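You operate a simulated robot arm through the tools that you are given. There is no shell and no other tool. Be economical: measure what you need, move in short steps, check, and stop when the job is done.

You are at the controls of a simulated robot arm. One attempt, no reset.

## Task
Mount the green cell in frame 3 and zero its dial.
Fine: cell on the platform, yoke over it, support wound down, then zero, in that order.

Only the result counts: the job must be done as asked and must still hold three seconds after the hand-in. Knocking over, shifting, dropping, spilling or breaking anything else fails it.

## Robot
A 7-joint arm with a two-finger parallel gripper on a trunk, on a base that drives. Base frame: it is fixed to the floor where the robot stands at the start and does not move with it; the origin is under the middle of the robot, x ahead of it, y to its left, z up. Units: m, rad, N and s.
With the tool pointing down near the work surface it reaches from about 0.22 to 0.74 m from the robot's upright axis, wherever it stands. Its first joint turns from -2.897 to 2.897 rad. Places, roughly: frame 1 [0.7, 0.7, 1.1]; frame 1 side knob [0.5, 0.7, 0.9]; frame 1 yoke [0.7, 0.8, 1.2]; frame 2 [0.7, 0.4, 1.1]; frame 2 side knob [0.5, 0.3, 0.9]; frame 2 yoke [0.7, 0.4, 1.2]; frame 3 [0.7, 0.1, 1.1]; frame 3 dial [0.7, 0, 1.3]; frame 3 platform [0.7, 0.1, 1.1]; frame 3 side knob [0.5, 0, 0.9]; frame 3 yoke [0.5, 0.1, 1.1]. Payload 1.57 kg.
Tool frame: the origin (TCP) lies between the finger pads and is the grasp point; the fingertips stand 0.03 m ahead of it; z points along the fingers, y is the line along which they close. Largest opening 0.11 m; finger width 0.024, thickness 0.012; the body of the gripper, 0.048 by 0.112 m, starts 0.078 m behind the TCP.
Orientation is that of the tool frame in the base frame, as a unit quaternion [x, y, z, w]. With the fingers straight down and closing along the base's y, the tool's x points along the base's -x, its y along +y and its z along -z.

## Interface
- The arm moves only by the tool arm_command. Its argument "targets" is a list of rows, each an object (a shift or turn left out is 0, a gripper value left out holds the last) with "dp": the shift along the base's x, y, z in units of 400 mm (1.0 is 400 mm), a list of three; "angular": the turn, a rotation vector about the base's x, y, z in units of 45 degrees (1.0 is 45 degrees), a list of three; "fingers": the gripper command, from -1 (fully open) to 1 (shut), values between in proportion. In form: [{"dp": [tx, ty, tz], "angular": [wx, wy, wz], "fingers": fingers}, ...]. A call has 1 to 10 rows; each row is the pose to reach, as a shift and turn from the pose commanded when the call began. A call with a number of a shift or a turn outside -1 to 1 is refused whole. Each row takes 0.2 s and may step no farther than 0.05 m and 0.15 rad from the row before; otherwise, or with a gripper value out of range, the whole call is refused. Where a pose cannot be reached the arm comes as near as it can. A force on the tool above 90 N (or 10 N above the force at the start of the call, whichever is more), or a blocked arm, ends the call early, and 0.2 s more pass. Each finger travels about 0.045 m/s and halts on what it meets, pressing with about 24 N; the grip force reading is that of the motor and also rises with nothing between the fingers. The clock runs only during rows and for 0.2 s after the last one: add rows that repeat a pose to give the fingers time. The reply holds the time, the measured pose of the TCP, the force on the tool along the base axes, the opening and the grip force, in the units named above and with some noise, with the torque about the TCP (base axes, N m) and any sound that the robot's microphone picked up, and new pictures: "show" is both (left out), scene, wrist or none.
- Cameras (640 x 400 px; columns grow to the right, rows downward): "scene" is now at [0.0117, 0.1771, 1.5945]; the picture's right is [0.26, -0.97, 0.00], its down [-0.65, -0.18, -0.73] and it looks along [0.71, 0.19, -0.68] (base axes); focal length 259 px, centre (320, 200). "wrist" rides on the gripper at [0.07, 0.016, -0.141] in the tool frame; the picture's right is [-0.23, 0.97, 0.00], its down [-0.85, -0.20, -0.48] and it looks along [-0.47, -0.11, 0.88] (tool axes); focal length 222 px, centre (320, 200). There is no depth. A picture from a camera that has moved, and an enlarged one, comes with that camera's place and axes in the base frame and with its lens. The place of the scene camera against the robot may be out by one fixed shift of up to 0.012 m in any direction.
- slide_trunk(by): slides the trunk up (or, below 0, down) by that many m; the arm and the scene camera ride with it, the base frame stays. It gives what a move gives, with no picture.
- drive_base(legs): drives the robot by 1 to 6 legs, each [ahead, turn to the left] in m and rad, along the robot's own axes; the way and the turn of a leg run together, so that a leg with both is an arc; at most 1.5 m and 3.142 rad a leg. The arm and the cameras ride along, it lands a little off, and it stops where it bumps. It gives what a move gives, and a new picture of the scene camera.
- pan_tilt(pan, tilt): turns the head with the scene camera to pan (to the left, within 2.705 rad either way) and tilt (down, from -0.506 to 1.204), counted from straight ahead of the robot. It gives what a move gives, and a new picture of the scene camera.
- close_up(camera, box): a new picture of the part [left, top, right, bottom] of that camera's present view, enlarged. It takes no simulated time.
- sign_off(): hands the job in; it is judged then, once.

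Work in short steps. Places have to be worked out from the pictures, the camera data and where the tool is seen: move nearer, look again, correct. Check each grasp and each placing, and mend what went wrong. You have 120 turns and 260 pictures in all, those below and enlarged ones among them. Open the gripper and draw the arm clear of the work before you hand the job in, unless the task says otherwise; then end with one line.

The tools are called after "Emit:" by a JSON object that holds its "op" and its "data". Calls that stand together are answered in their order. arm_command: Moves the arm, as the interface text tells. Its arguments: {"type":"object","properties":{"targets":{"type":"array","items":{"type":"object","properties":{"dp":{"type":"array","items":{"type":"number"}},"angular":{"type":"array","items":{"type":"number"}},"fingers":{"type":"number"}}}},"show":{"type":"string","enum":["both","scene","wrist","none"]}},"required":["targets"]} The other tools are called the same way: slide_trunk (by) slides the trunk up or down; drive_base (legs) drives the base; pan_tilt (pan, tilt) turns the head that bears the scene camera; close_up (camera, box) takes an enlarged picture of a part of a camera's view; sign_off () hands the job in.

At the start:

```text
time_s: 0.0
tool_pos: [0.4034, 0.0931, 1.1504]
orientation: [0.001, 1.0, -0.001, 0.0]
ft_force: [0.3, 0.6, 0.1]
wrist_torque: [0.04, 0.01, 0.02]
grip_width: 0.1101
gripper_force: 0.1
trunk travel left (down, up): [-0.525, 0.065]
robot x, y, heading: [0.0022, 0.0004, 0.0]
head pan, tilt: [0.265, 0.745]
```

scene: 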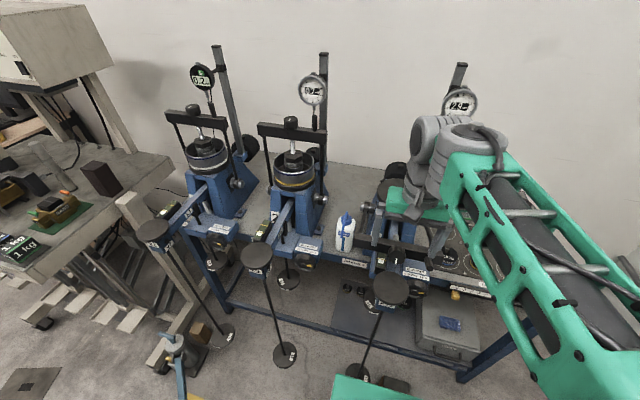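
wrist: 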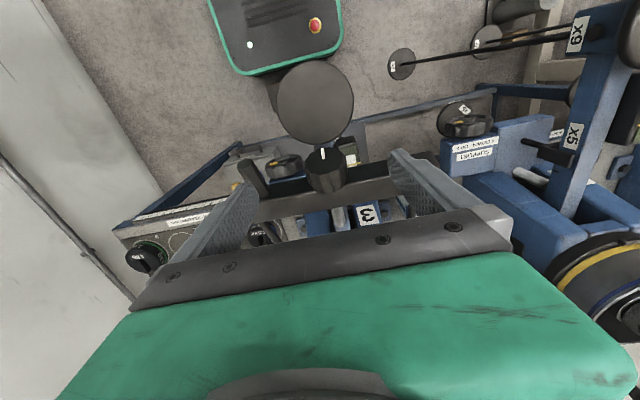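

The arm hides frame 3, so I enlarge the scene to find the green cell and read the labels.

Emit:
{"op": "close_up", "data": {"camera": "scene", "box": [320, 50, 520, 310]}}

Emit:
{"op": "close_up", "data": {"camera": "scene", "box": [140, 40, 370, 300]}}

Emit:
{"op": "close_up", "data": {"camera": "scene", "box": [0, 90, 200, 300]}}

Emit:
{"op": "close_up", "data": {"camera": "wrist", "box": [100, 0, 640, 300]}}

```text
1.54 times, centred on (420, 180) of scene
camera zoom: at [0.0117, 0.1771, 1.5945], right [0.26, -0.97, 0.0], down [-0.65, -0.18, -0.73], along [0.71, 0.19, -0.68], focal length 398 px, centre (166, 231)
```

zoom: 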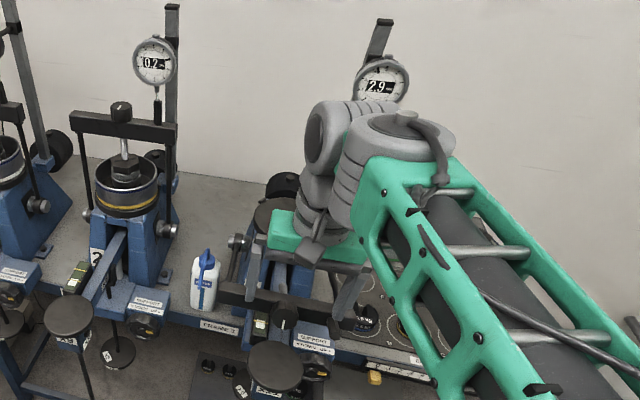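

```text
1.54 times, centred on (255, 170) of scene
camera zoom: at [0.0117, 0.1771, 1.5945], right [0.26, -0.97, 0.0], down [-0.65, -0.18, -0.73], along [0.71, 0.19, -0.68], focal length 398 px, centre (420, 246)
```

zoom: 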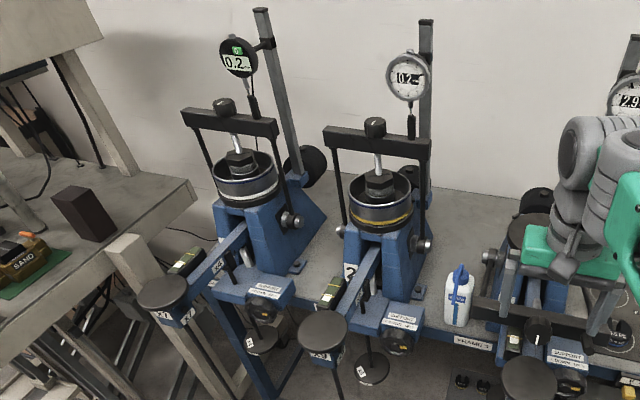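

```text
1.90 times, centred on (100, 195) of scene
camera zoom: at [0.0117, 0.1771, 1.5945], right [0.26, -0.97, 0.0], down [-0.65, -0.18, -0.73], along [0.71, 0.19, -0.68], focal length 493 px, centre (739, 210)
```

zoom: 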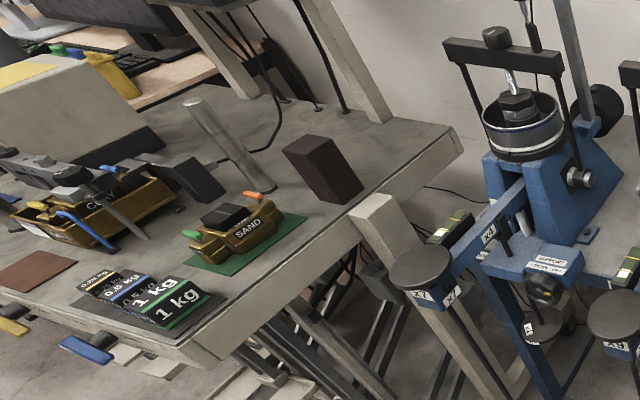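

```text
1.19 times, centred on (370, 150) of wrist
camera zoom: at [0.3341, 0.1067, 1.2921], right [0.23, 0.97, 0.0], down [0.85, -0.2, 0.48], along [0.47, -0.11, -0.88], focal length 263 px, centre (261, 259)
```

zoom: 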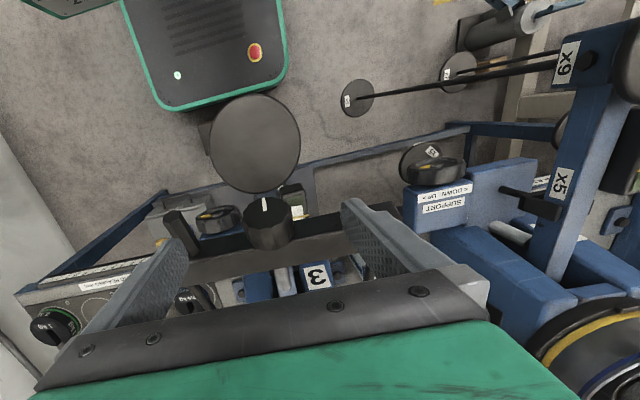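

The cells carry coloured bands (white in frame 1, yellow in frame 2). The green one is probably hidden by the arm, so I lift and withdraw the arm and then look again.

Emit:
{"op": "arm_command", "data": {"targets": [{"dp": [-0.05, 0.08, 0.08]}, {"dp": [-0.1, 0.18, 0.15]}, {"dp": [-0.15, 0.28, 0.22]}, {"dp": [-0.2, 0.38, 0.28]}, {"dp": [-0.25, 0.47, 0.32]}, {"dp": [-0.28, 0.56, 0.35]}], "show": "both"}}

Emit:
{"op": "pan_tilt", "data": {"pan": -0.15, "tilt": 0.745}}

```text
refused: row 2 steps farther than a row can; nothing moved
```

```text
time_s: 0.9
tool_pos: [0.4046, 0.0917, 1.15]
orientation: [0.001, 1.0, -0.001, 0.0]
ft_force: [0.4, 0.1, 0.1]
wrist_torque: [-0.01, 0.01, 0.02]
grip_width: 0.1102
gripper_force: 0.1
trunk travel left (down, up): [-0.525, 0.065]
robot x, y, heading: [-0.002, 0.002, -0.003]
head pan, tilt: [-0.15, 0.745]
camera scene: at [0.0137, 0.143, 1.5946], right [-0.15, -0.99, 0.0], down [-0.67, 0.1, -0.73], along [0.73, -0.11, -0.68], focal length 259 px, centre (320, 200)
```

scene: 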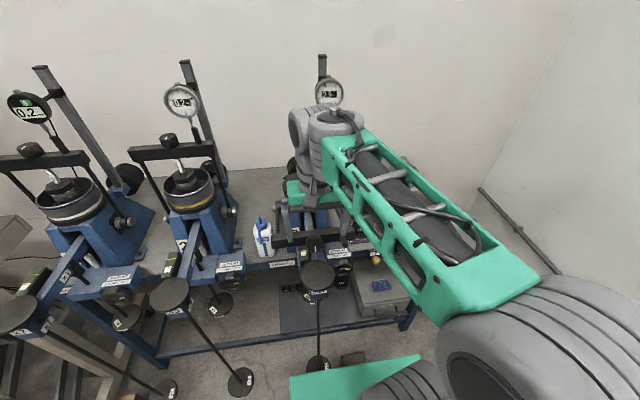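

Smaller steps: I raise the arm and move it left to clear the view.

Emit:
{"op": "arm_command", "data": {"targets": [{"dp": [-0.04, 0.03, 0.1]}, {"dp": [-0.08, 0.08, 0.2]}, {"dp": [-0.12, 0.17, 0.25]}, {"dp": [-0.16, 0.27, 0.3]}, {"dp": [-0.2, 0.37, 0.33]}, {"dp": [-0.22, 0.48, 0.35]}, {"dp": [-0.24, 0.59, 0.35]}, {"dp": [-0.26, 0.7, 0.35]}], "show": "both"}}

```text
time_s: 2.7
tool_pos: [0.3013, 0.3754, 1.2895]
orientation: [-0.001, 1.0, 0.0, 0.0]
ft_force: [0.0, -0.5, 1.0]
wrist_torque: [-0.02, -0.02, 0.01]
grip_width: 0.1099
gripper_force: 0.1
trunk travel left (down, up): [-0.525, 0.065]
robot x, y, heading: [0.0031, 0.0023, 0.001]
head pan, tilt: [-0.15, 0.745]
camera scene: at [0.0137, 0.144, 1.5945], right [-0.15, -0.99, 0.0], down [-0.67, 0.1, -0.73], along [0.73, -0.11, -0.68], focal length 259 px, centre (320, 200)
camera wrist: at [0.2319, 0.3898, 1.4322], right [0.23, 0.97, 0.0], down [0.86, -0.2, 0.48], along [0.47, -0.11, -0.88], focal length 222 px, centre (320, 200)
```

scene: 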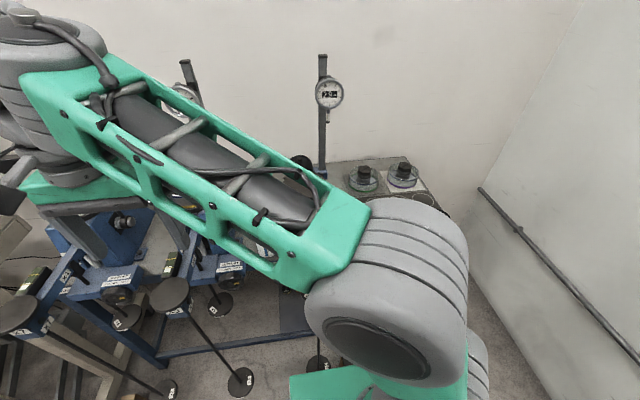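
wrist: 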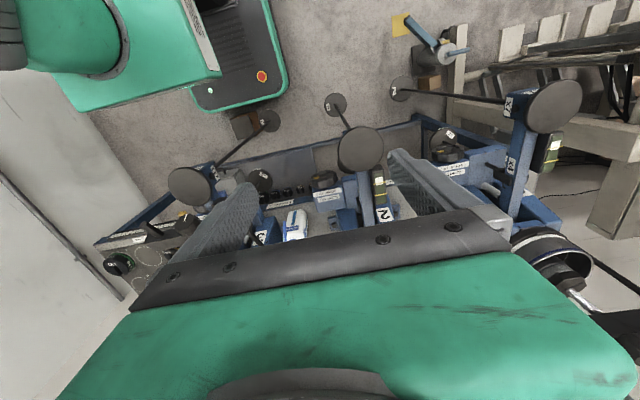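

Two cells stand on the table at the right rear. I enlarge them.

Emit:
{"op": "close_up", "data": {"camera": "scene", "box": [290, 130, 450, 230]}}

Emit:
{"op": "close_up", "data": {"camera": "scene", "box": [290, 40, 370, 120]}}

```text
4.00 times, centred on (370, 180) of scene
camera zoom: at [0.0137, 0.144, 1.5945], right [-0.15, -0.99, 0.0], down [-0.67, 0.1, -0.73], along [0.73, -0.11, -0.68], focal length 1036 px, centre (120, 280)
```

zoom: 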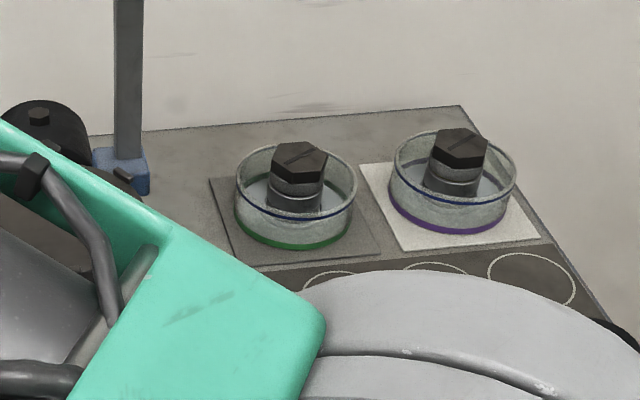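

```text
5.00 times, centred on (330, 80) of scene
camera zoom: at [0.0137, 0.144, 1.5945], right [-0.15, -0.99, 0.0], down [-0.67, 0.1, -0.73], along [0.73, -0.11, -0.68], focal length 1295 px, centre (270, 800)
```

zoom: 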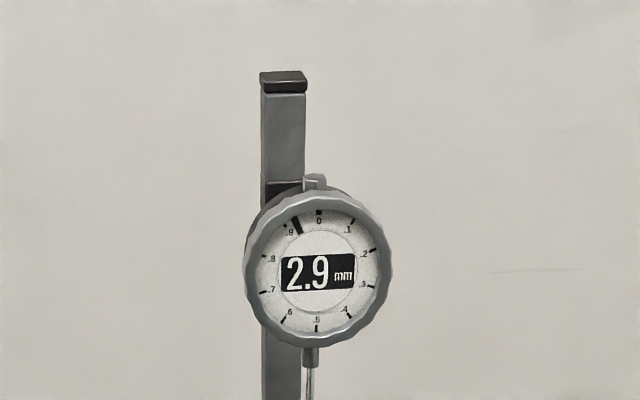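

Green-banded cell found on the dark square of the table. I swing the arm to the right to expose frame 3.

Emit:
{"op": "arm_command", "data": {"targets": [{"dp": [-0.03, -0.11, 0]}, {"dp": [-0.06, -0.22, 0]}, {"dp": [-0.08, -0.33, 0]}, {"dp": [-0.1, -0.44, 0]}, {"dp": [-0.1, -0.55, 0]}, {"dp": [-0.1, -0.66, 0]}, {"dp": [-0.1, -0.77, 0]}, {"dp": [-0.1, -0.88, 0]}, {"dp": [-0.1, -0.99, 0]}], "show": "none"}}

Emit:
{"op": "arm_command", "data": {"targets": [{"dp": [0, -0.11, 0]}, {"dp": [0, -0.22, 0]}, {"dp": [0, -0.33, 0]}, {"dp": [0, -0.44, 0]}, {"dp": [0, -0.55, 0]}, {"dp": [0, -0.66, 0]}], "show": "both"}}

```text
time_s: 4.7
tool_pos: [0.2624, -0.0238, 1.2895]
orientation: [0.0, 1.0, -0.001, 0.0]
ft_force: [0.8, -0.6, -0.4]
wrist_torque: [-0.02, -0.03, -0.02]
grip_width: 0.1101
gripper_force: 0.0
trunk travel left (down, up): [-0.525, 0.065]
robot x, y, heading: [0.001, -0.003, 0.0]
head pan, tilt: [-0.15, 0.745]
```

```text
time_s: 6.1
tool_pos: [0.258, -0.2907, 1.2904]
orientation: [0.0, 1.0, -0.001, 0.0]
ft_force: [0.6, -0.3, -0.2]
wrist_torque: [0.0, 0.02, 0.01]
grip_width: 0.1101
gripper_force: 0.1
trunk travel left (down, up): [-0.525, 0.065]
robot x, y, heading: [0.0022, 0.0042, 0.001]
head pan, tilt: [-0.15, 0.745]
camera scene: at [0.0139, 0.142, 1.5947], right [-0.15, -0.99, 0.0], down [-0.67, 0.1, -0.73], along [0.73, -0.11, -0.68], focal length 259 px, centre (320, 200)
camera wrist: at [0.1887, -0.2758, 1.4316], right [0.23, 0.97, 0.0], down [0.86, -0.2, 0.48], along [0.47, -0.11, -0.88], focal length 222 px, centre (320, 200)
```

scene: 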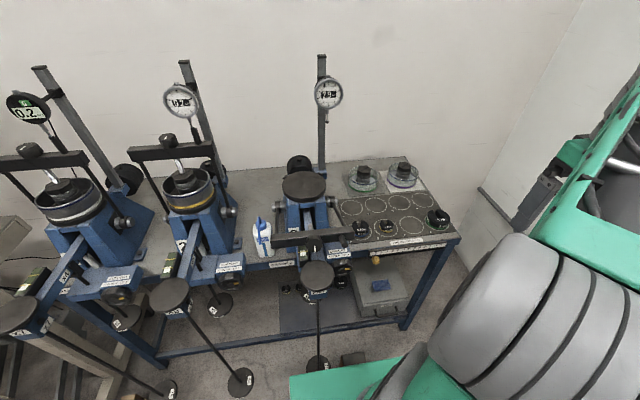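
wrist: 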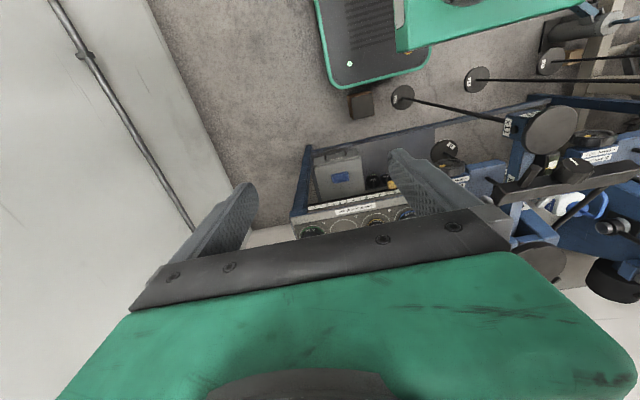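

Now everything is visible. I enlarge frame 3, the cells, the knob and the finished neighbour frame 2.

Emit:
{"op": "close_up", "data": {"camera": "scene", "box": [240, 140, 400, 240]}}

Emit:
{"op": "close_up", "data": {"camera": "scene", "box": [240, 215, 400, 315]}}

Emit:
{"op": "close_up", "data": {"camera": "scene", "box": [110, 50, 270, 310]}}

Emit:
{"op": "close_up", "data": {"camera": "scene", "box": [330, 140, 470, 240]}}

```text
4.00 times, centred on (320, 190) of scene
camera zoom: at [0.0139, 0.142, 1.5947], right [-0.15, -0.99, 0.0], down [-0.67, 0.1, -0.73], along [0.73, -0.11, -0.68], focal length 1036 px, centre (320, 240)
```

zoom: 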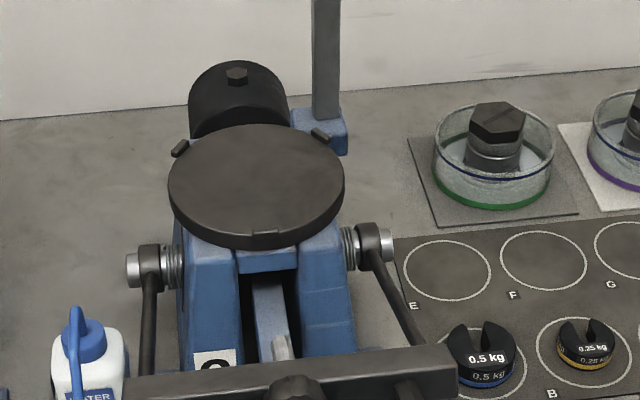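

```text
4.00 times, centred on (320, 265) of scene
camera zoom: at [0.0139, 0.142, 1.5947], right [-0.15, -0.99, 0.0], down [-0.67, 0.1, -0.73], along [0.73, -0.11, -0.68], focal length 1036 px, centre (320, -60)
```

zoom: 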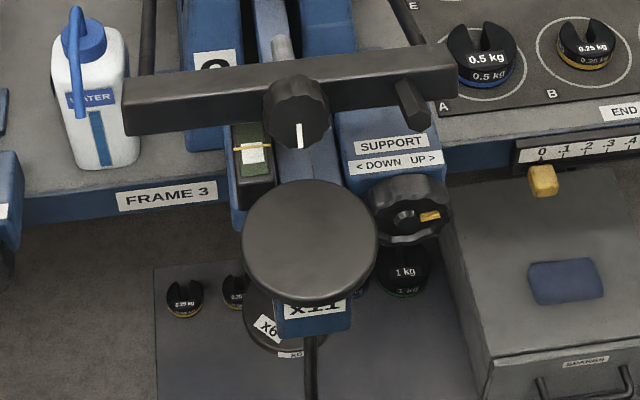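

```text
1.54 times, centred on (190, 180) of scene
camera zoom: at [0.0139, 0.142, 1.5947], right [-0.15, -0.99, 0.0], down [-0.67, 0.1, -0.73], along [0.73, -0.11, -0.68], focal length 398 px, centre (520, 231)
```

zoom: 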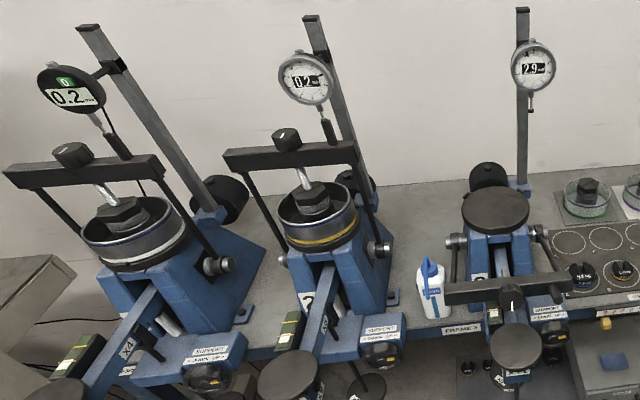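

```text
4.00 times, centred on (400, 190) of scene
camera zoom: at [0.0139, 0.142, 1.5947], right [-0.15, -0.99, 0.0], down [-0.67, 0.1, -0.73], along [0.73, -0.11, -0.68], focal length 1036 px, centre (0, 240)
```

zoom: 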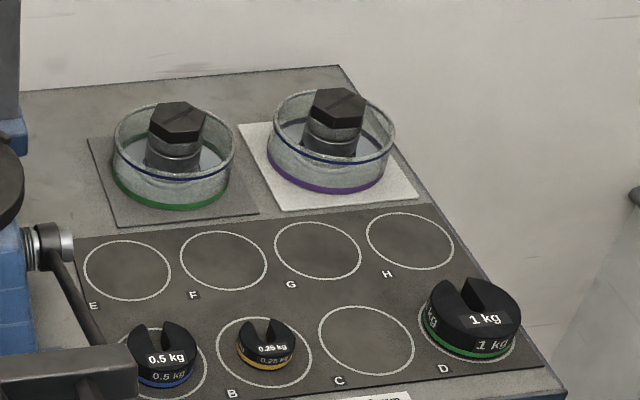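

I look down at the floor in front of the base, in case I need to drive, and I get a first estimate of the distances.

Emit:
{"op": "pan_tilt", "data": {"pan": -0.15, "tilt": 1.15}}

Emit:
{"op": "close_up", "data": {"camera": "wrist", "box": [200, 0, 640, 280]}}

```text
time_s: 7.0
tool_pos: [0.2586, -0.2879, 1.29]
orientation: [0.001, 1.0, 0.0, 0.0]
ft_force: [-0.1, -0.2, -0.2]
wrist_torque: [0.02, -0.03, -0.02]
grip_width: 0.1101
gripper_force: 0.0
trunk travel left (down, up): [-0.525, 0.065]
robot x, y, heading: [0.0011, 0.0026, -0.006]
head pan, tilt: [-0.15, 1.15]
camera scene: at [-0.0096, 0.1464, 1.5654], right [-0.15, -0.99, 0.0], down [-0.9, 0.14, -0.41], along [0.4, -0.06, -0.91], focal length 259 px, centre (320, 200)
```

scene: 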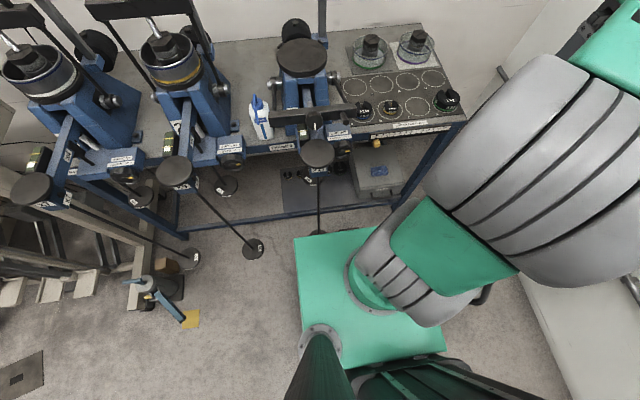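

```text
1.43 times, centred on (420, 140) of wrist
camera zoom: at [0.1887, -0.2739, 1.432], right [0.23, 0.97, 0.0], down [0.85, -0.2, 0.48], along [0.47, -0.11, -0.88], focal length 317 px, centre (177, 286)
```

zoom: 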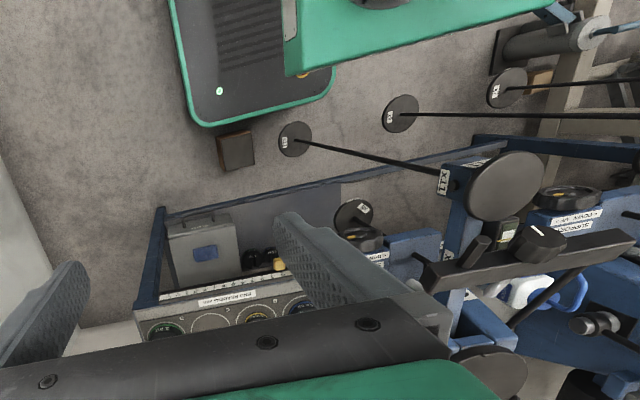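

The cell appears to be near (0.75, -0.14) on a table at about z = 0.96. I move the tool above it for a wrist view and a reach check.

Emit:
{"op": "arm_command", "data": {"targets": [{"dp": [0.1, 0.03, 0]}, {"dp": [0.2, 0.06, 0]}, {"dp": [0.3, 0.09, 0]}, {"dp": [0.4, 0.12, 0]}, {"dp": [0.5, 0.16, 0]}, {"dp": [0.6, 0.2, 0]}, {"dp": [0.7, 0.25, 0]}, {"dp": [0.8, 0.3, 0]}, {"dp": [0.9, 0.34, 0]}, {"dp": [0.99, 0.37, 0]}], "show": "both"}}

```text
time_s: 8.8
tool_pos: [0.5801, -0.1734, 1.2956]
orientation: [-0.006, 1.0, -0.008, 0.023]
ft_force: [26.5, -7.2, -34.8]
wrist_torque: [-0.01, 0.58, -0.16]
grip_width: 0.1101
gripper_force: 0.1
out of reach, approached as far as the arm can: row 9
trunk travel left (down, up): [-0.525, 0.065]
robot x, y, heading: [0.0012, -0.0033, -0.0]
head pan, tilt: [-0.15, 1.15]
stopped in row 9: the force on the tool passed its limit at 172 N (the readings are from after the stop); the commanded pose is now the measured one
camera scene: at [-0.0109, 0.1464, 1.5653], right [-0.15, -0.99, 0.0], down [-0.9, 0.14, -0.41], along [0.4, -0.06, -0.91], focal length 259 px, centre (320, 200)
camera wrist: at [0.5041, -0.1577, 1.4354], right [0.22, 0.98, -0.01], down [0.84, -0.18, 0.52], along [0.5, -0.12, -0.86], focal length 222 px, centre (320, 200)
```

scene: 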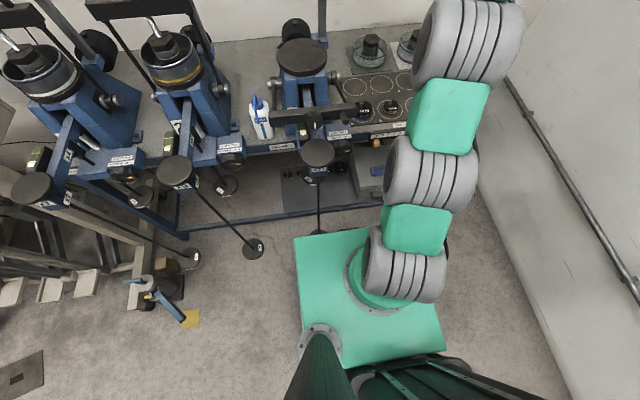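
wrist: 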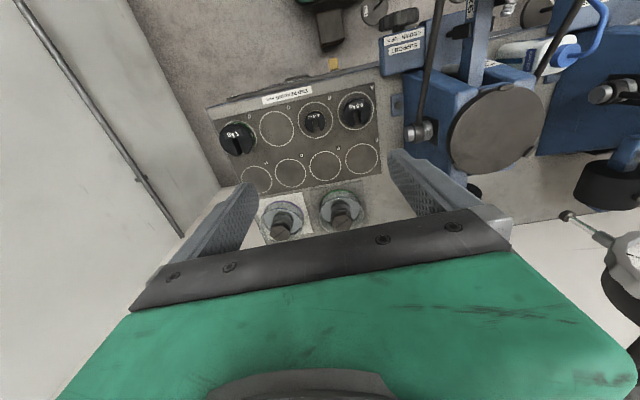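

It stopped with a high force, so I back off a little and check that nothing was touched.

Emit:
{"op": "arm_command", "data": {"targets": [{"dp": [-0.06, 0, 0]}, {"dp": [-0.12, 0, 0]}, {"dp": [-0.12, 0, 0]}], "show": "none"}}

Emit:
{"op": "pan_tilt", "data": {"pan": -0.1, "tilt": 0.6}}

```text
time_s: 9.6
tool_pos: [0.5325, -0.1734, 1.2948]
orientation: [-0.006, 1.0, -0.007, 0.019]
ft_force: [-0.7, -0.7, 0.4]
wrist_torque: [0.02, -0.01, 0.04]
grip_width: 0.11
gripper_force: 0.0
trunk travel left (down, up): [-0.525, 0.065]
robot x, y, heading: [0.0023, 0.0018, -0.003]
head pan, tilt: [-0.15, 1.15]
```

```text
time_s: 10.6
tool_pos: [0.5317, -0.1727, 1.2947]
orientation: [-0.006, 1.0, -0.007, 0.018]
ft_force: [-0.8, 0.2, 1.0]
wrist_torque: [0.04, -0.04, 0.0]
grip_width: 0.1099
gripper_force: 0.0
trunk travel left (down, up): [-0.525, 0.065]
robot x, y, heading: [0.0002, 0.0, 0.002]
head pan, tilt: [-0.099, 0.6]
camera scene: at [0.0194, 0.1465, 1.607], right [-0.1, -1.0, 0.0], down [-0.56, 0.06, -0.82], along [0.82, -0.08, -0.57], focal length 259 px, centre (320, 200)
```

scene: 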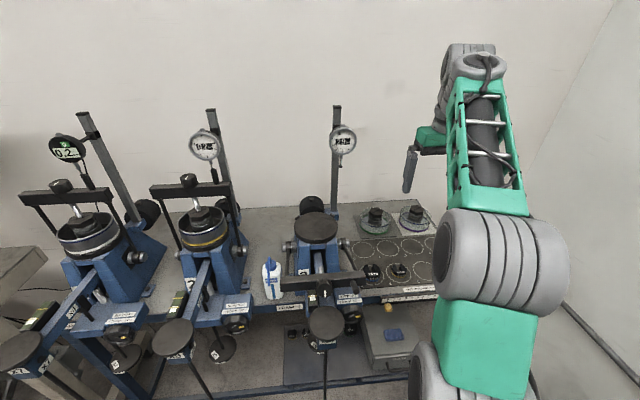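

Nothing was touched; it was only the limit of reach at that height. I straighten the tool, descend and go forward to see the cells up close.

Emit:
{"op": "arm_command", "data": {"targets": [{"dp": [0, 0, -0.1], "angular": [0.018, 0.046, -0.015]}, {"dp": [0.03, 0.01, -0.2], "angular": [0.018, 0.046, -0.015]}, {"dp": [0.07, 0.03, -0.3], "angular": [0.018, 0.046, -0.015]}, {"dp": [0.15, 0.05, -0.32], "angular": [0.018, 0.046, -0.015]}, {"dp": [0.25, 0.06, -0.32], "angular": [0.018, 0.046, -0.015]}, {"dp": [0.35, 0.08, -0.32], "angular": [0.018, 0.046, -0.015]}], "show": "wrist"}}

```text
time_s: 12.0
tool_pos: [0.6687, -0.1387, 1.1643]
orientation: [0.0, 1.0, 0.0, 0.0]
ft_force: [-0.5, 0.5, 0.7]
wrist_torque: [-0.01, -0.05, -0.04]
grip_width: 0.1102
gripper_force: 0.1
out of reach, approached as far as the arm can: row 6
trunk travel left (down, up): [-0.525, 0.065]
robot x, y, heading: [0.0029, -0.0043, -0.002]
head pan, tilt: [-0.099, 0.6]
camera wrist: at [0.599, -0.1241, 1.3068], right [0.23, 0.97, 0.0], down [0.86, -0.2, 0.48], along [0.47, -0.11, -0.88], focal length 222 px, centre (320, 200)
```

wrist: 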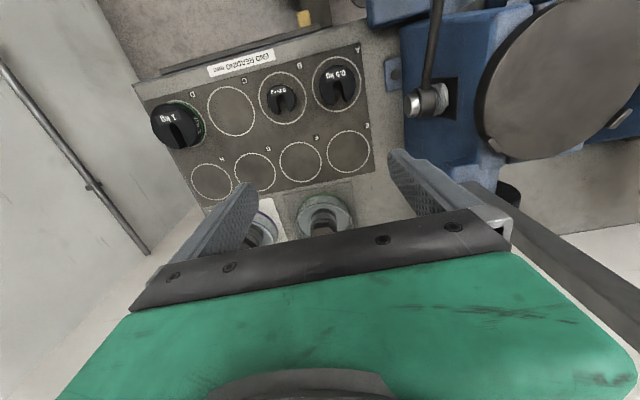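

The cell seems farther away and lower than I thought (x about 0.85, z about 0.88). I enlarge it in the wrist view.

Emit:
{"op": "close_up", "data": {"camera": "wrist", "box": [230, 130, 430, 255]}}

Emit:
{"op": "close_up", "data": {"camera": "scene", "box": [320, 190, 450, 300]}}

```text
3.20 times, centred on (330, 192) of wrist
camera zoom: at [0.599, -0.1241, 1.3068], right [0.23, 0.97, 0.0], down [0.86, -0.2, 0.48], along [0.47, -0.11, -0.88], focal length 711 px, centre (288, 224)
```

zoom: 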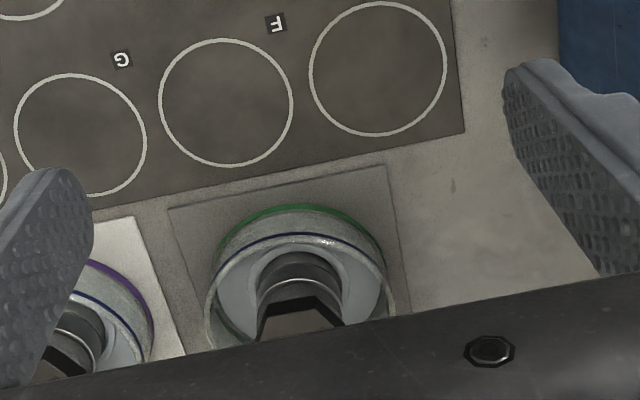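

```text
3.64 times, centred on (385, 245) of scene
camera zoom: at [0.0203, 0.1465, 1.607], right [-0.1, -1.0, 0.0], down [-0.56, 0.06, -0.82], along [0.82, -0.08, -0.57], focal length 942 px, centre (84, 36)
```

zoom: 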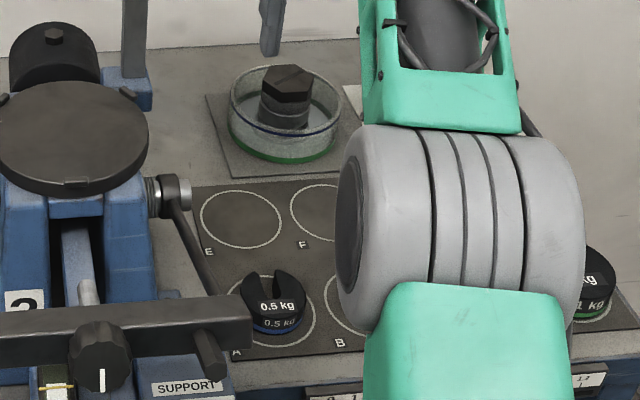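

The cell is around (0.88, -0.18, 0.87), beyond reach from here. I tuck the arm and look around the floor so I can plan a drive to the right and ahead.

Emit:
{"op": "arm_command", "data": {"targets": [{"dp": [-0.1, 0, 0.06]}, {"dp": [-0.2, -0.02, 0.12]}, {"dp": [-0.3, -0.04, 0.18]}, {"dp": [-0.4, -0.06, 0.24]}, {"dp": [-0.5, -0.08, 0.28]}, {"dp": [-0.6, -0.1, 0.3]}, {"dp": [-0.7, -0.11, 0.3]}, {"dp": [-0.8, -0.12, 0.3]}, {"dp": [-0.9, -0.12, 0.3]}], "show": "none"}}

Emit:
{"op": "pan_tilt", "data": {"pan": -2.0, "tilt": 0.9}}

Emit:
{"op": "pan_tilt", "data": {"pan": 2.4, "tilt": 0.9}}

Emit:
{"op": "pan_tilt", "data": {"pan": -0.4, "tilt": 1.2}}

```text
time_s: 14.0
tool_pos: [0.3071, -0.1884, 1.2852]
orientation: [0.0, 1.0, 0.0, 0.0]
ft_force: [-0.3, -0.9, -0.8]
wrist_torque: [0.01, -0.01, 0.01]
grip_width: 0.11
gripper_force: 0.0
trunk travel left (down, up): [-0.525, 0.065]
robot x, y, heading: [-0.0041, 0.0023, -0.004]
head pan, tilt: [-0.099, 0.6]
```

```text
time_s: 15.8
tool_pos: [0.3082, -0.1886, 1.2857]
orientation: [0.0, 1.0, 0.0, 0.0]
ft_force: [-0.7, 0.1, -0.3]
wrist_torque: [-0.03, 0.02, 0.04]
grip_width: 0.1101
gripper_force: 0.1
trunk travel left (down, up): [-0.525, 0.065]
robot x, y, heading: [-0.001, -0.0014, -0.002]
head pan, tilt: [-2.0, 0.901]
camera scene: at [-0.0999, 0.0866, 1.5823], right [-0.91, 0.42, 0.0], down [0.33, 0.71, -0.62], along [-0.26, -0.56, -0.78], focal length 259 px, centre (320, 200)
```

scene: 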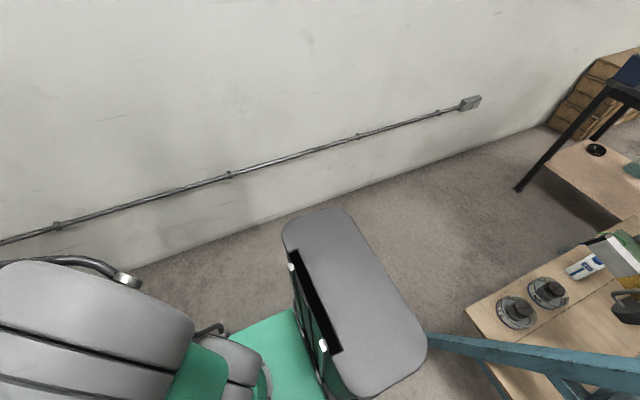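

```text
time_s: 19.4
tool_pos: [0.3086, -0.1888, 1.2872]
orientation: [0.0, 1.0, 0.0, 0.0]
ft_force: [-0.3, 0.0, 0.3]
wrist_torque: [-0.02, 0.01, 0.02]
grip_width: 0.1101
gripper_force: 0.0
trunk travel left (down, up): [-0.525, 0.065]
robot x, y, heading: [-0.0027, -0.0029, -0.004]
head pan, tilt: [2.4, 0.901]
camera scene: at [-0.1242, 0.2063, 1.5822], right [0.68, 0.74, 0.0], down [0.58, -0.53, -0.62], along [-0.46, 0.42, -0.78], focal length 259 px, centre (320, 200)
```

scene: 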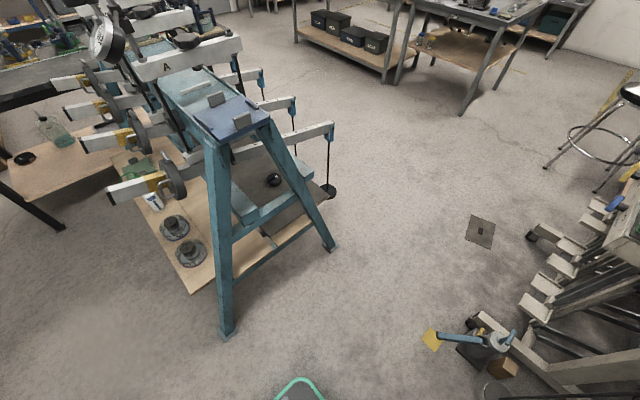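

```text
time_s: 21.8
tool_pos: [0.3076, -0.1883, 1.2869]
orientation: [0.0, 1.0, 0.0, 0.0]
ft_force: [0.4, -0.4, -0.3]
wrist_torque: [0.0, -0.01, -0.02]
grip_width: 0.1101
gripper_force: 0.1
trunk travel left (down, up): [-0.525, 0.065]
robot x, y, heading: [-0.0009, 0.0009, 0.0]
head pan, tilt: [-0.4, 1.201]
camera scene: at [-0.017, 0.1336, 1.5624], right [-0.39, -0.92, 0.0], down [-0.86, 0.36, -0.36], along [0.33, -0.14, -0.93], focal length 259 px, centre (320, 200)
```

scene: 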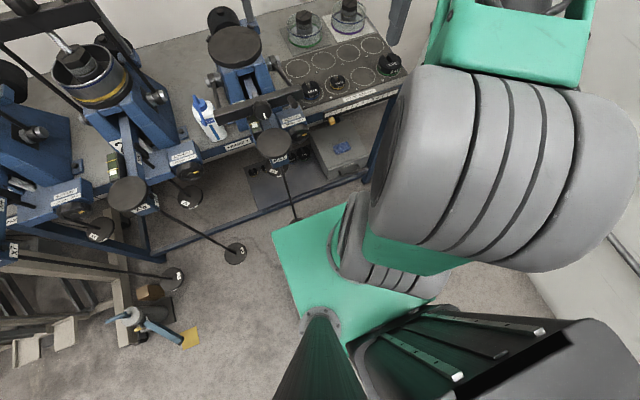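

There is free floor to the right (the wall is at about y = -1.1), a block on the floor near (0.38, -0.08), and a stand behind at x of about -0.7. I make a short reverse, turn right, drive to y of about -0.4, and turn back.

Emit:
{"op": "drive_base", "data": {"legs": [[-0.12, 0], [0, -1.1], [0.45, 0], [0, 1.1]]}}

Emit:
{"op": "pan_tilt", "data": {"pan": 0.15, "tilt": 1.2}}

```text
time_s: 30.9
tool_pos: [0.3992, -0.5888, 1.2863]
orientation: [-0.002, 1.0, 0.001, 0.0]
ft_force: [-0.7, -0.2, 0.0]
wrist_torque: [-0.01, -0.02, -0.02]
grip_width: 0.11
gripper_force: 0.1
trunk travel left (down, up): [-0.525, 0.065]
robot x, y, heading: [0.0856, -0.4017, 0.003]
head pan, tilt: [-0.4, 1.201]
camera scene: at [0.0724, -0.2686, 1.5624], right [-0.39, -0.92, 0.0], down [-0.86, 0.36, -0.36], along [0.33, -0.14, -0.93], focal length 259 px, centre (320, 200)
```

scene: 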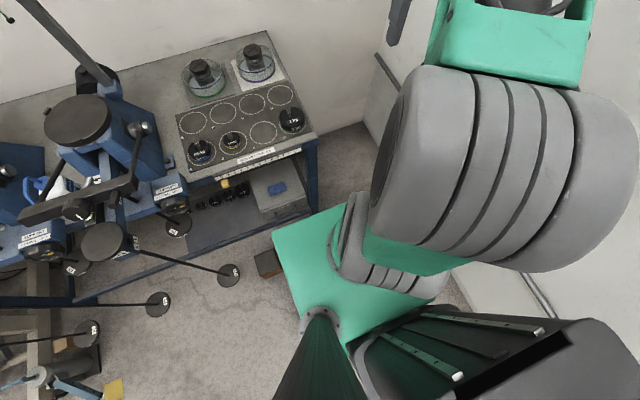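

```text
time_s: 31.9
tool_pos: [0.3988, -0.5892, 1.2868]
orientation: [-0.001, 1.0, 0.0, 0.0]
ft_force: [0.2, 0.0, -0.7]
wrist_torque: [0.02, 0.01, -0.02]
grip_width: 0.1102
gripper_force: 0.0
trunk travel left (down, up): [-0.525, 0.065]
robot x, y, heading: [0.091, -0.4027, 0.004]
head pan, tilt: [0.15, 1.201]
camera scene: at [0.076, -0.2385, 1.5624], right [0.15, -0.99, 0.0], down [-0.92, -0.14, -0.36], along [0.36, 0.06, -0.93], focal length 259 px, centre (320, 200)
```

scene: 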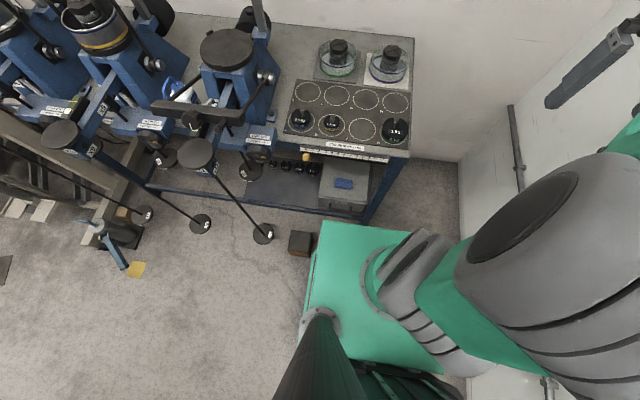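

Clear: the block is left of the base's path and the table rail is at x > 0.55. I drive ahead 0.13 m.

Emit:
{"op": "drive_base", "data": {"legs": [[0.13, 0]]}}

Emit:
{"op": "pan_tilt", "data": {"pan": 0.15, "tilt": 0.8}}

```text
time_s: 33.2
tool_pos: [0.5304, -0.588, 1.286]
orientation: [-0.003, 1.0, 0.0, 0.0]
ft_force: [0.3, 0.0, -0.2]
wrist_torque: [0.03, -0.01, -0.01]
grip_width: 0.11
gripper_force: 0.0
trunk travel left (down, up): [-0.525, 0.065]
robot x, y, heading: [0.2244, -0.4012, 0.006]
head pan, tilt: [0.15, 1.201]
camera scene: at [0.2073, -0.238, 1.5624], right [0.15, -0.99, 0.0], down [-0.92, -0.14, -0.36], along [0.36, 0.06, -0.93], focal length 259 px, centre (320, 200)
```

scene: 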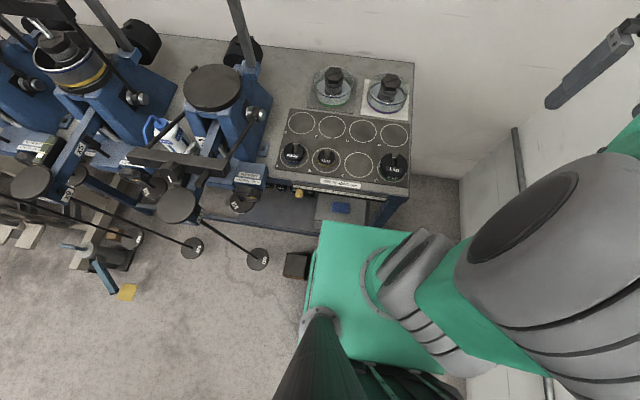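

```text
time_s: 34.0
tool_pos: [0.5294, -0.587, 1.2865]
orientation: [-0.002, 1.0, 0.0, 0.0]
ft_force: [0.5, 0.1, 0.1]
wrist_torque: [0.0, 0.0, 0.03]
grip_width: 0.1098
gripper_force: 0.1
trunk travel left (down, up): [-0.525, 0.065]
robot x, y, heading: [0.2238, -0.4017, 0.007]
head pan, tilt: [0.15, 0.799]
camera scene: at [0.2308, -0.2341, 1.5901], right [0.15, -0.99, 0.0], down [-0.71, -0.11, -0.7], along [0.69, 0.11, -0.72], focal length 259 px, centre (320, 200)
```

scene: 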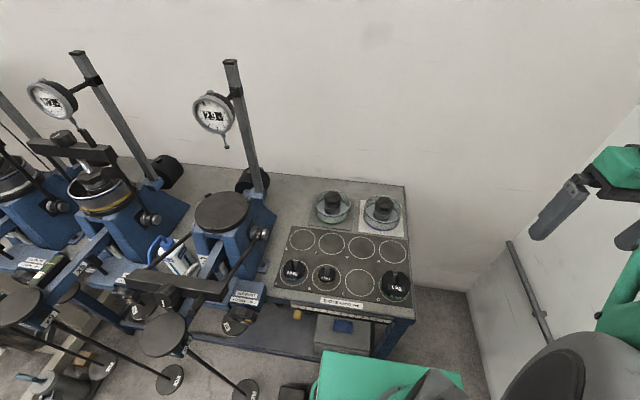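

Good view. I enlarge the cell and the frame for measuring.

Emit:
{"op": "close_up", "data": {"camera": "scene", "box": [280, 170, 430, 270]}}

Emit:
{"op": "close_up", "data": {"camera": "scene", "box": [150, 50, 310, 210]}}

Emit:
{"op": "close_up", "data": {"camera": "scene", "box": [120, 180, 300, 345]}}

```text
4.00 times, centred on (355, 220) of scene
camera zoom: at [0.2308, -0.2341, 1.5901], right [0.15, -0.99, 0.0], down [-0.71, -0.11, -0.7], along [0.69, 0.11, -0.72], focal length 1036 px, centre (180, 120)
```

zoom: 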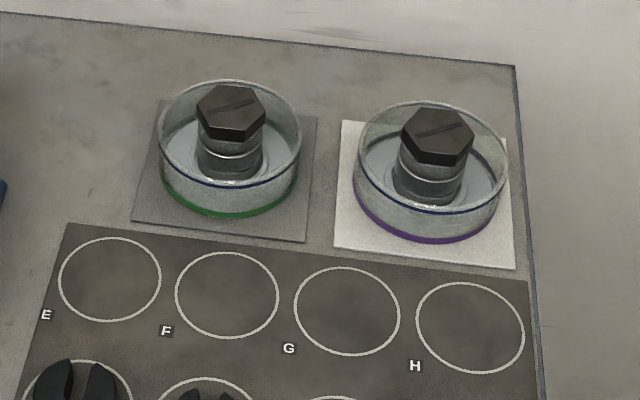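

```text
2.50 times, centred on (230, 130) of scene
camera zoom: at [0.2308, -0.2341, 1.5901], right [0.15, -0.99, 0.0], down [-0.71, -0.11, -0.7], along [0.69, 0.11, -0.72], focal length 648 px, centre (545, 375)
```

zoom: 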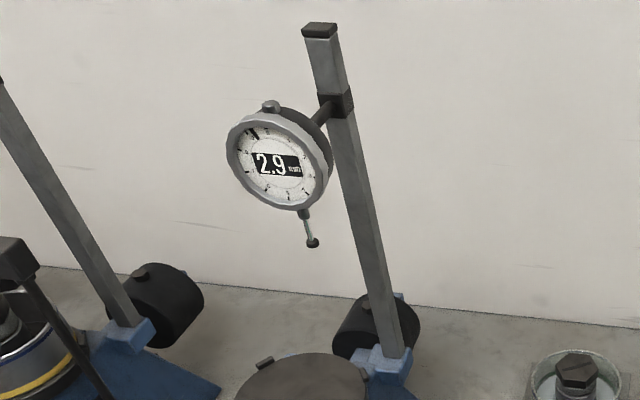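

```text
2.42 times, centred on (210, 262) of scene
camera zoom: at [0.2308, -0.2341, 1.5901], right [0.15, -0.99, 0.0], down [-0.71, -0.11, -0.7], along [0.69, 0.11, -0.72], focal length 628 px, centre (587, 48)
```

zoom: 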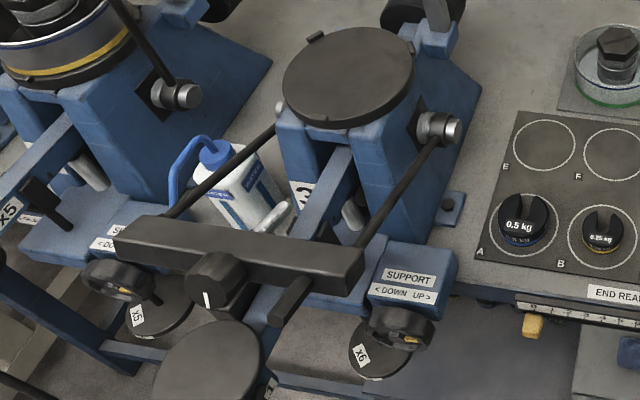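

From two views the cell is near (0.875, -0.177), base z about 0.86, hex top about 0.94, diameter about 0.125 m, hex about 0.055 m. It is too wide to grip by the ring, so I will grip the hex. I move the tool above it.

Emit:
{"op": "arm_command", "data": {"targets": [{"dp": [0.06, 0.085, -0.04]}, {"dp": [0.12, 0.17, -0.08]}, {"dp": [0.18, 0.255, -0.12]}, {"dp": [0.24, 0.34, -0.16]}, {"dp": [0.3, 0.425, -0.2]}, {"dp": [0.37, 0.51, -0.24]}, {"dp": [0.44, 0.595, -0.28]}, {"dp": [0.51, 0.68, -0.32]}, {"dp": [0.58, 0.77, -0.36]}, {"dp": [0.65, 0.85, -0.4]}], "show": "wrist"}}

```text
time_s: 36.2
tool_pos: [0.7907, -0.2486, 1.1266]
orientation: [-0.002, 1.0, 0.0, 0.0]
ft_force: [-0.5, -1.1, 0.3]
wrist_torque: [0.0, 0.0, -0.04]
grip_width: 0.1099
gripper_force: 0.0
trunk travel left (down, up): [-0.525, 0.065]
robot x, y, heading: [0.2205, -0.4017, 0.004]
head pan, tilt: [0.15, 0.799]
camera wrist: at [0.7207, -0.2348, 1.2691], right [0.22, 0.97, 0.0], down [0.86, -0.2, 0.48], along [0.47, -0.11, -0.88], focal length 222 px, centre (320, 200)
```

wrist: 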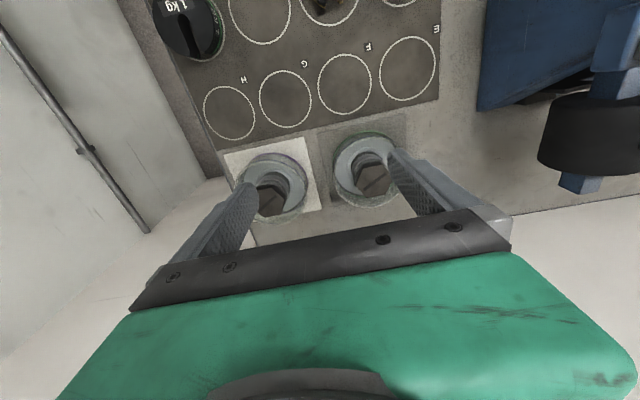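

Emit:
{"op": "close_up", "data": {"camera": "wrist", "box": [250, 110, 450, 235]}}

```text
3.20 times, centred on (350, 172) of wrist
camera zoom: at [0.7207, -0.2348, 1.2691], right [0.22, 0.97, 0.0], down [0.86, -0.2, 0.48], along [0.47, -0.11, -0.88], focal length 711 px, centre (224, 288)
```

zoom: 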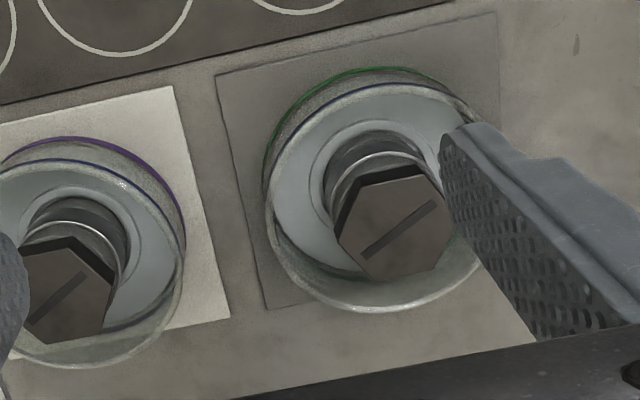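

The hex centre comes out at about (0.879, -0.183), with vertices along y. I rotate the tool 30° so it closes on flats, part-close to about 0.076 m, and hover above.

Emit:
{"op": "arm_command", "data": {"targets": [{"dp": [0.05, 0.04, 0], "angular": [0, 0, 0.16], "fingers": -0.38}, {"dp": [0.1, 0.08, -0.02], "angular": [0, 0, 0.33]}, {"dp": [0.16, 0.12, -0.06], "angular": [0, 0, 0.5]}, {"dp": [0.21, 0.16, -0.13], "angular": [0, 0, 0.667]}, {"dp": [0.21, 0.16, -0.2], "angular": [0, 0, 0.667]}], "show": "both"}}

Emit:
{"op": "close_up", "data": {"camera": "wrist", "box": [200, 80, 440, 230]}}

Emit:
{"op": "close_up", "data": {"camera": "scene", "box": [270, 130, 430, 250]}}

```text
time_s: 37.4
tool_pos: [0.8728, -0.1837, 1.0489]
orientation: [-0.262, 0.965, 0.0, 0.0]
ft_force: [0.4, -0.4, 0.9]
wrist_torque: [0.0, -0.02, 0.02]
grip_width: 0.076
gripper_force: 0.0
trunk travel left (down, up): [-0.525, 0.065]
robot x, y, heading: [0.2232, -0.3987, 0.007]
head pan, tilt: [0.15, 0.799]
camera scene: at [0.2311, -0.2339, 1.5902], right [0.15, -0.99, 0.0], down [-0.71, -0.11, -0.7], along [0.69, 0.11, -0.72], focal length 259 px, centre (320, 200)
camera wrist: at [0.805, -0.2067, 1.189], right [-0.3, 0.95, 0.0], down [0.84, 0.26, 0.48], along [0.46, 0.14, -0.88], focal length 222 px, centre (320, 200)
```

scene: 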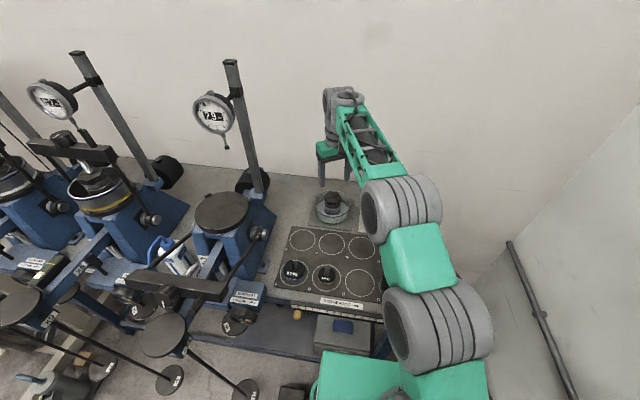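
wrist: 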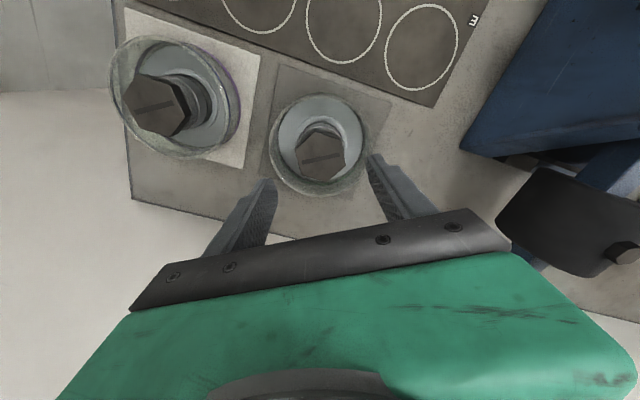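

```text
2.67 times, centred on (320, 155) of wrist
camera zoom: at [0.805, -0.2067, 1.189], right [-0.3, 0.95, 0.0], down [0.84, 0.26, 0.48], along [0.46, 0.14, -0.88], focal length 592 px, centre (320, 320)
```

zoom: 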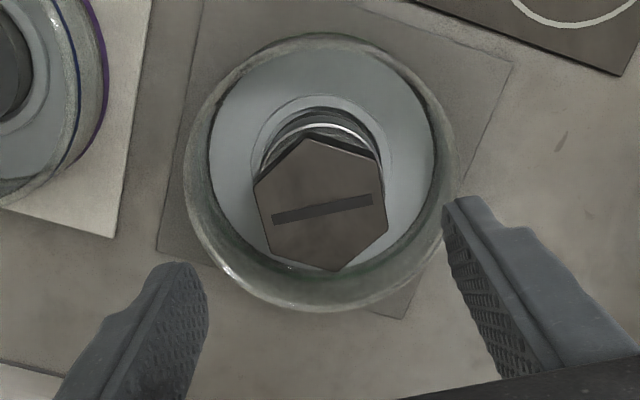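

```text
3.33 times, centred on (350, 190) of scene
camera zoom: at [0.2311, -0.2339, 1.5902], right [0.15, -0.99, 0.0], down [-0.71, -0.11, -0.7], along [0.69, 0.11, -0.72], focal length 864 px, centre (220, 233)
```

zoom: 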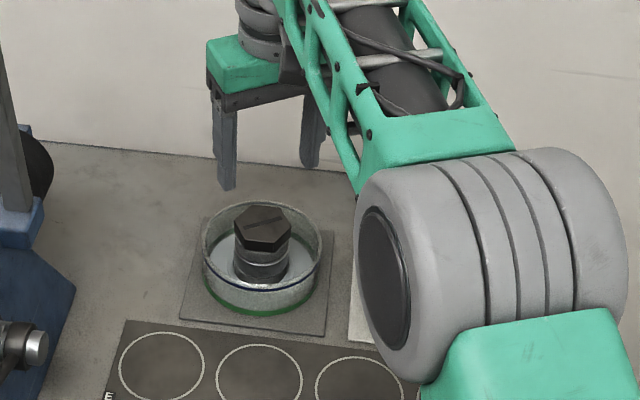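

The hex top triangulates to about (0.886, -0.182, 0.93). I shift over it, descend partly, and check.

Emit:
{"op": "arm_command", "data": {"targets": [{"dp": [0.033, 0.004, 0]}, {"dp": [0.033, 0.004, -0.08]}, {"dp": [0.033, 0.004, -0.16]}], "show": "both"}}

Emit:
{"op": "close_up", "data": {"camera": "wrist", "box": [200, 80, 440, 230]}}

Emit:
{"op": "close_up", "data": {"camera": "scene", "box": [290, 130, 390, 230]}}

```text
time_s: 38.2
tool_pos: [0.8863, -0.1823, 0.9821]
orientation: [-0.262, 0.965, 0.0, 0.0]
ft_force: [0.9, -0.2, -0.4]
wrist_torque: [0.0, -0.03, 0.02]
grip_width: 0.0761
gripper_force: 0.0
trunk travel left (down, up): [-0.525, 0.065]
robot x, y, heading: [0.2212, -0.4021, 0.013]
head pan, tilt: [0.15, 0.799]
camera scene: at [0.231, -0.234, 1.5902], right [0.15, -0.99, 0.0], down [-0.71, -0.11, -0.7], along [0.69, 0.11, -0.72], focal length 259 px, centre (320, 200)
camera wrist: at [0.8179, -0.2059, 1.1243], right [-0.29, 0.96, 0.0], down [0.84, 0.26, 0.48], along [0.46, 0.14, -0.88], focal length 222 px, centre (320, 200)
```

scene: 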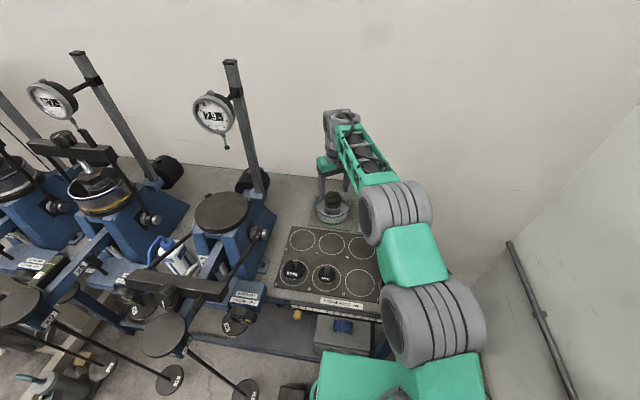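
wrist: 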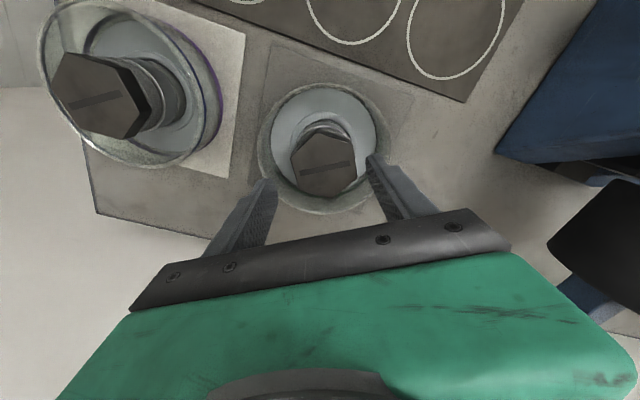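

```text
2.67 times, centred on (320, 155) of wrist
camera zoom: at [0.8179, -0.2059, 1.1243], right [-0.29, 0.96, 0.0], down [0.84, 0.26, 0.48], along [0.46, 0.14, -0.88], focal length 592 px, centre (320, 320)
```

zoom: 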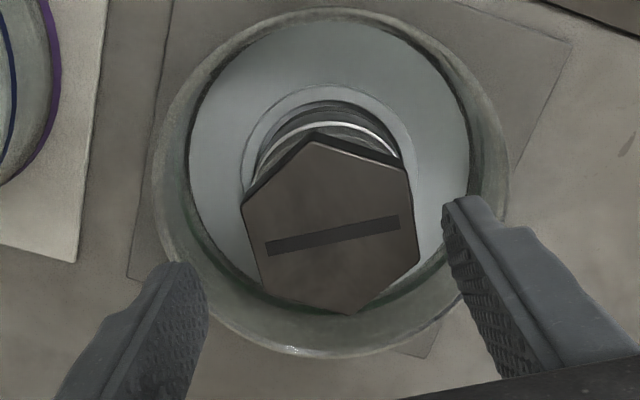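

```text
4.00 times, centred on (340, 180) of scene
camera zoom: at [0.231, -0.234, 1.5902], right [0.15, -0.99, 0.0], down [-0.71, -0.11, -0.7], along [0.69, 0.11, -0.72], focal length 1036 px, centre (240, 280)
```

zoom: 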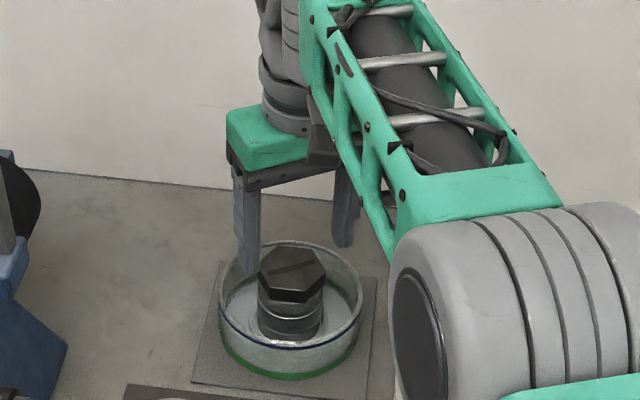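

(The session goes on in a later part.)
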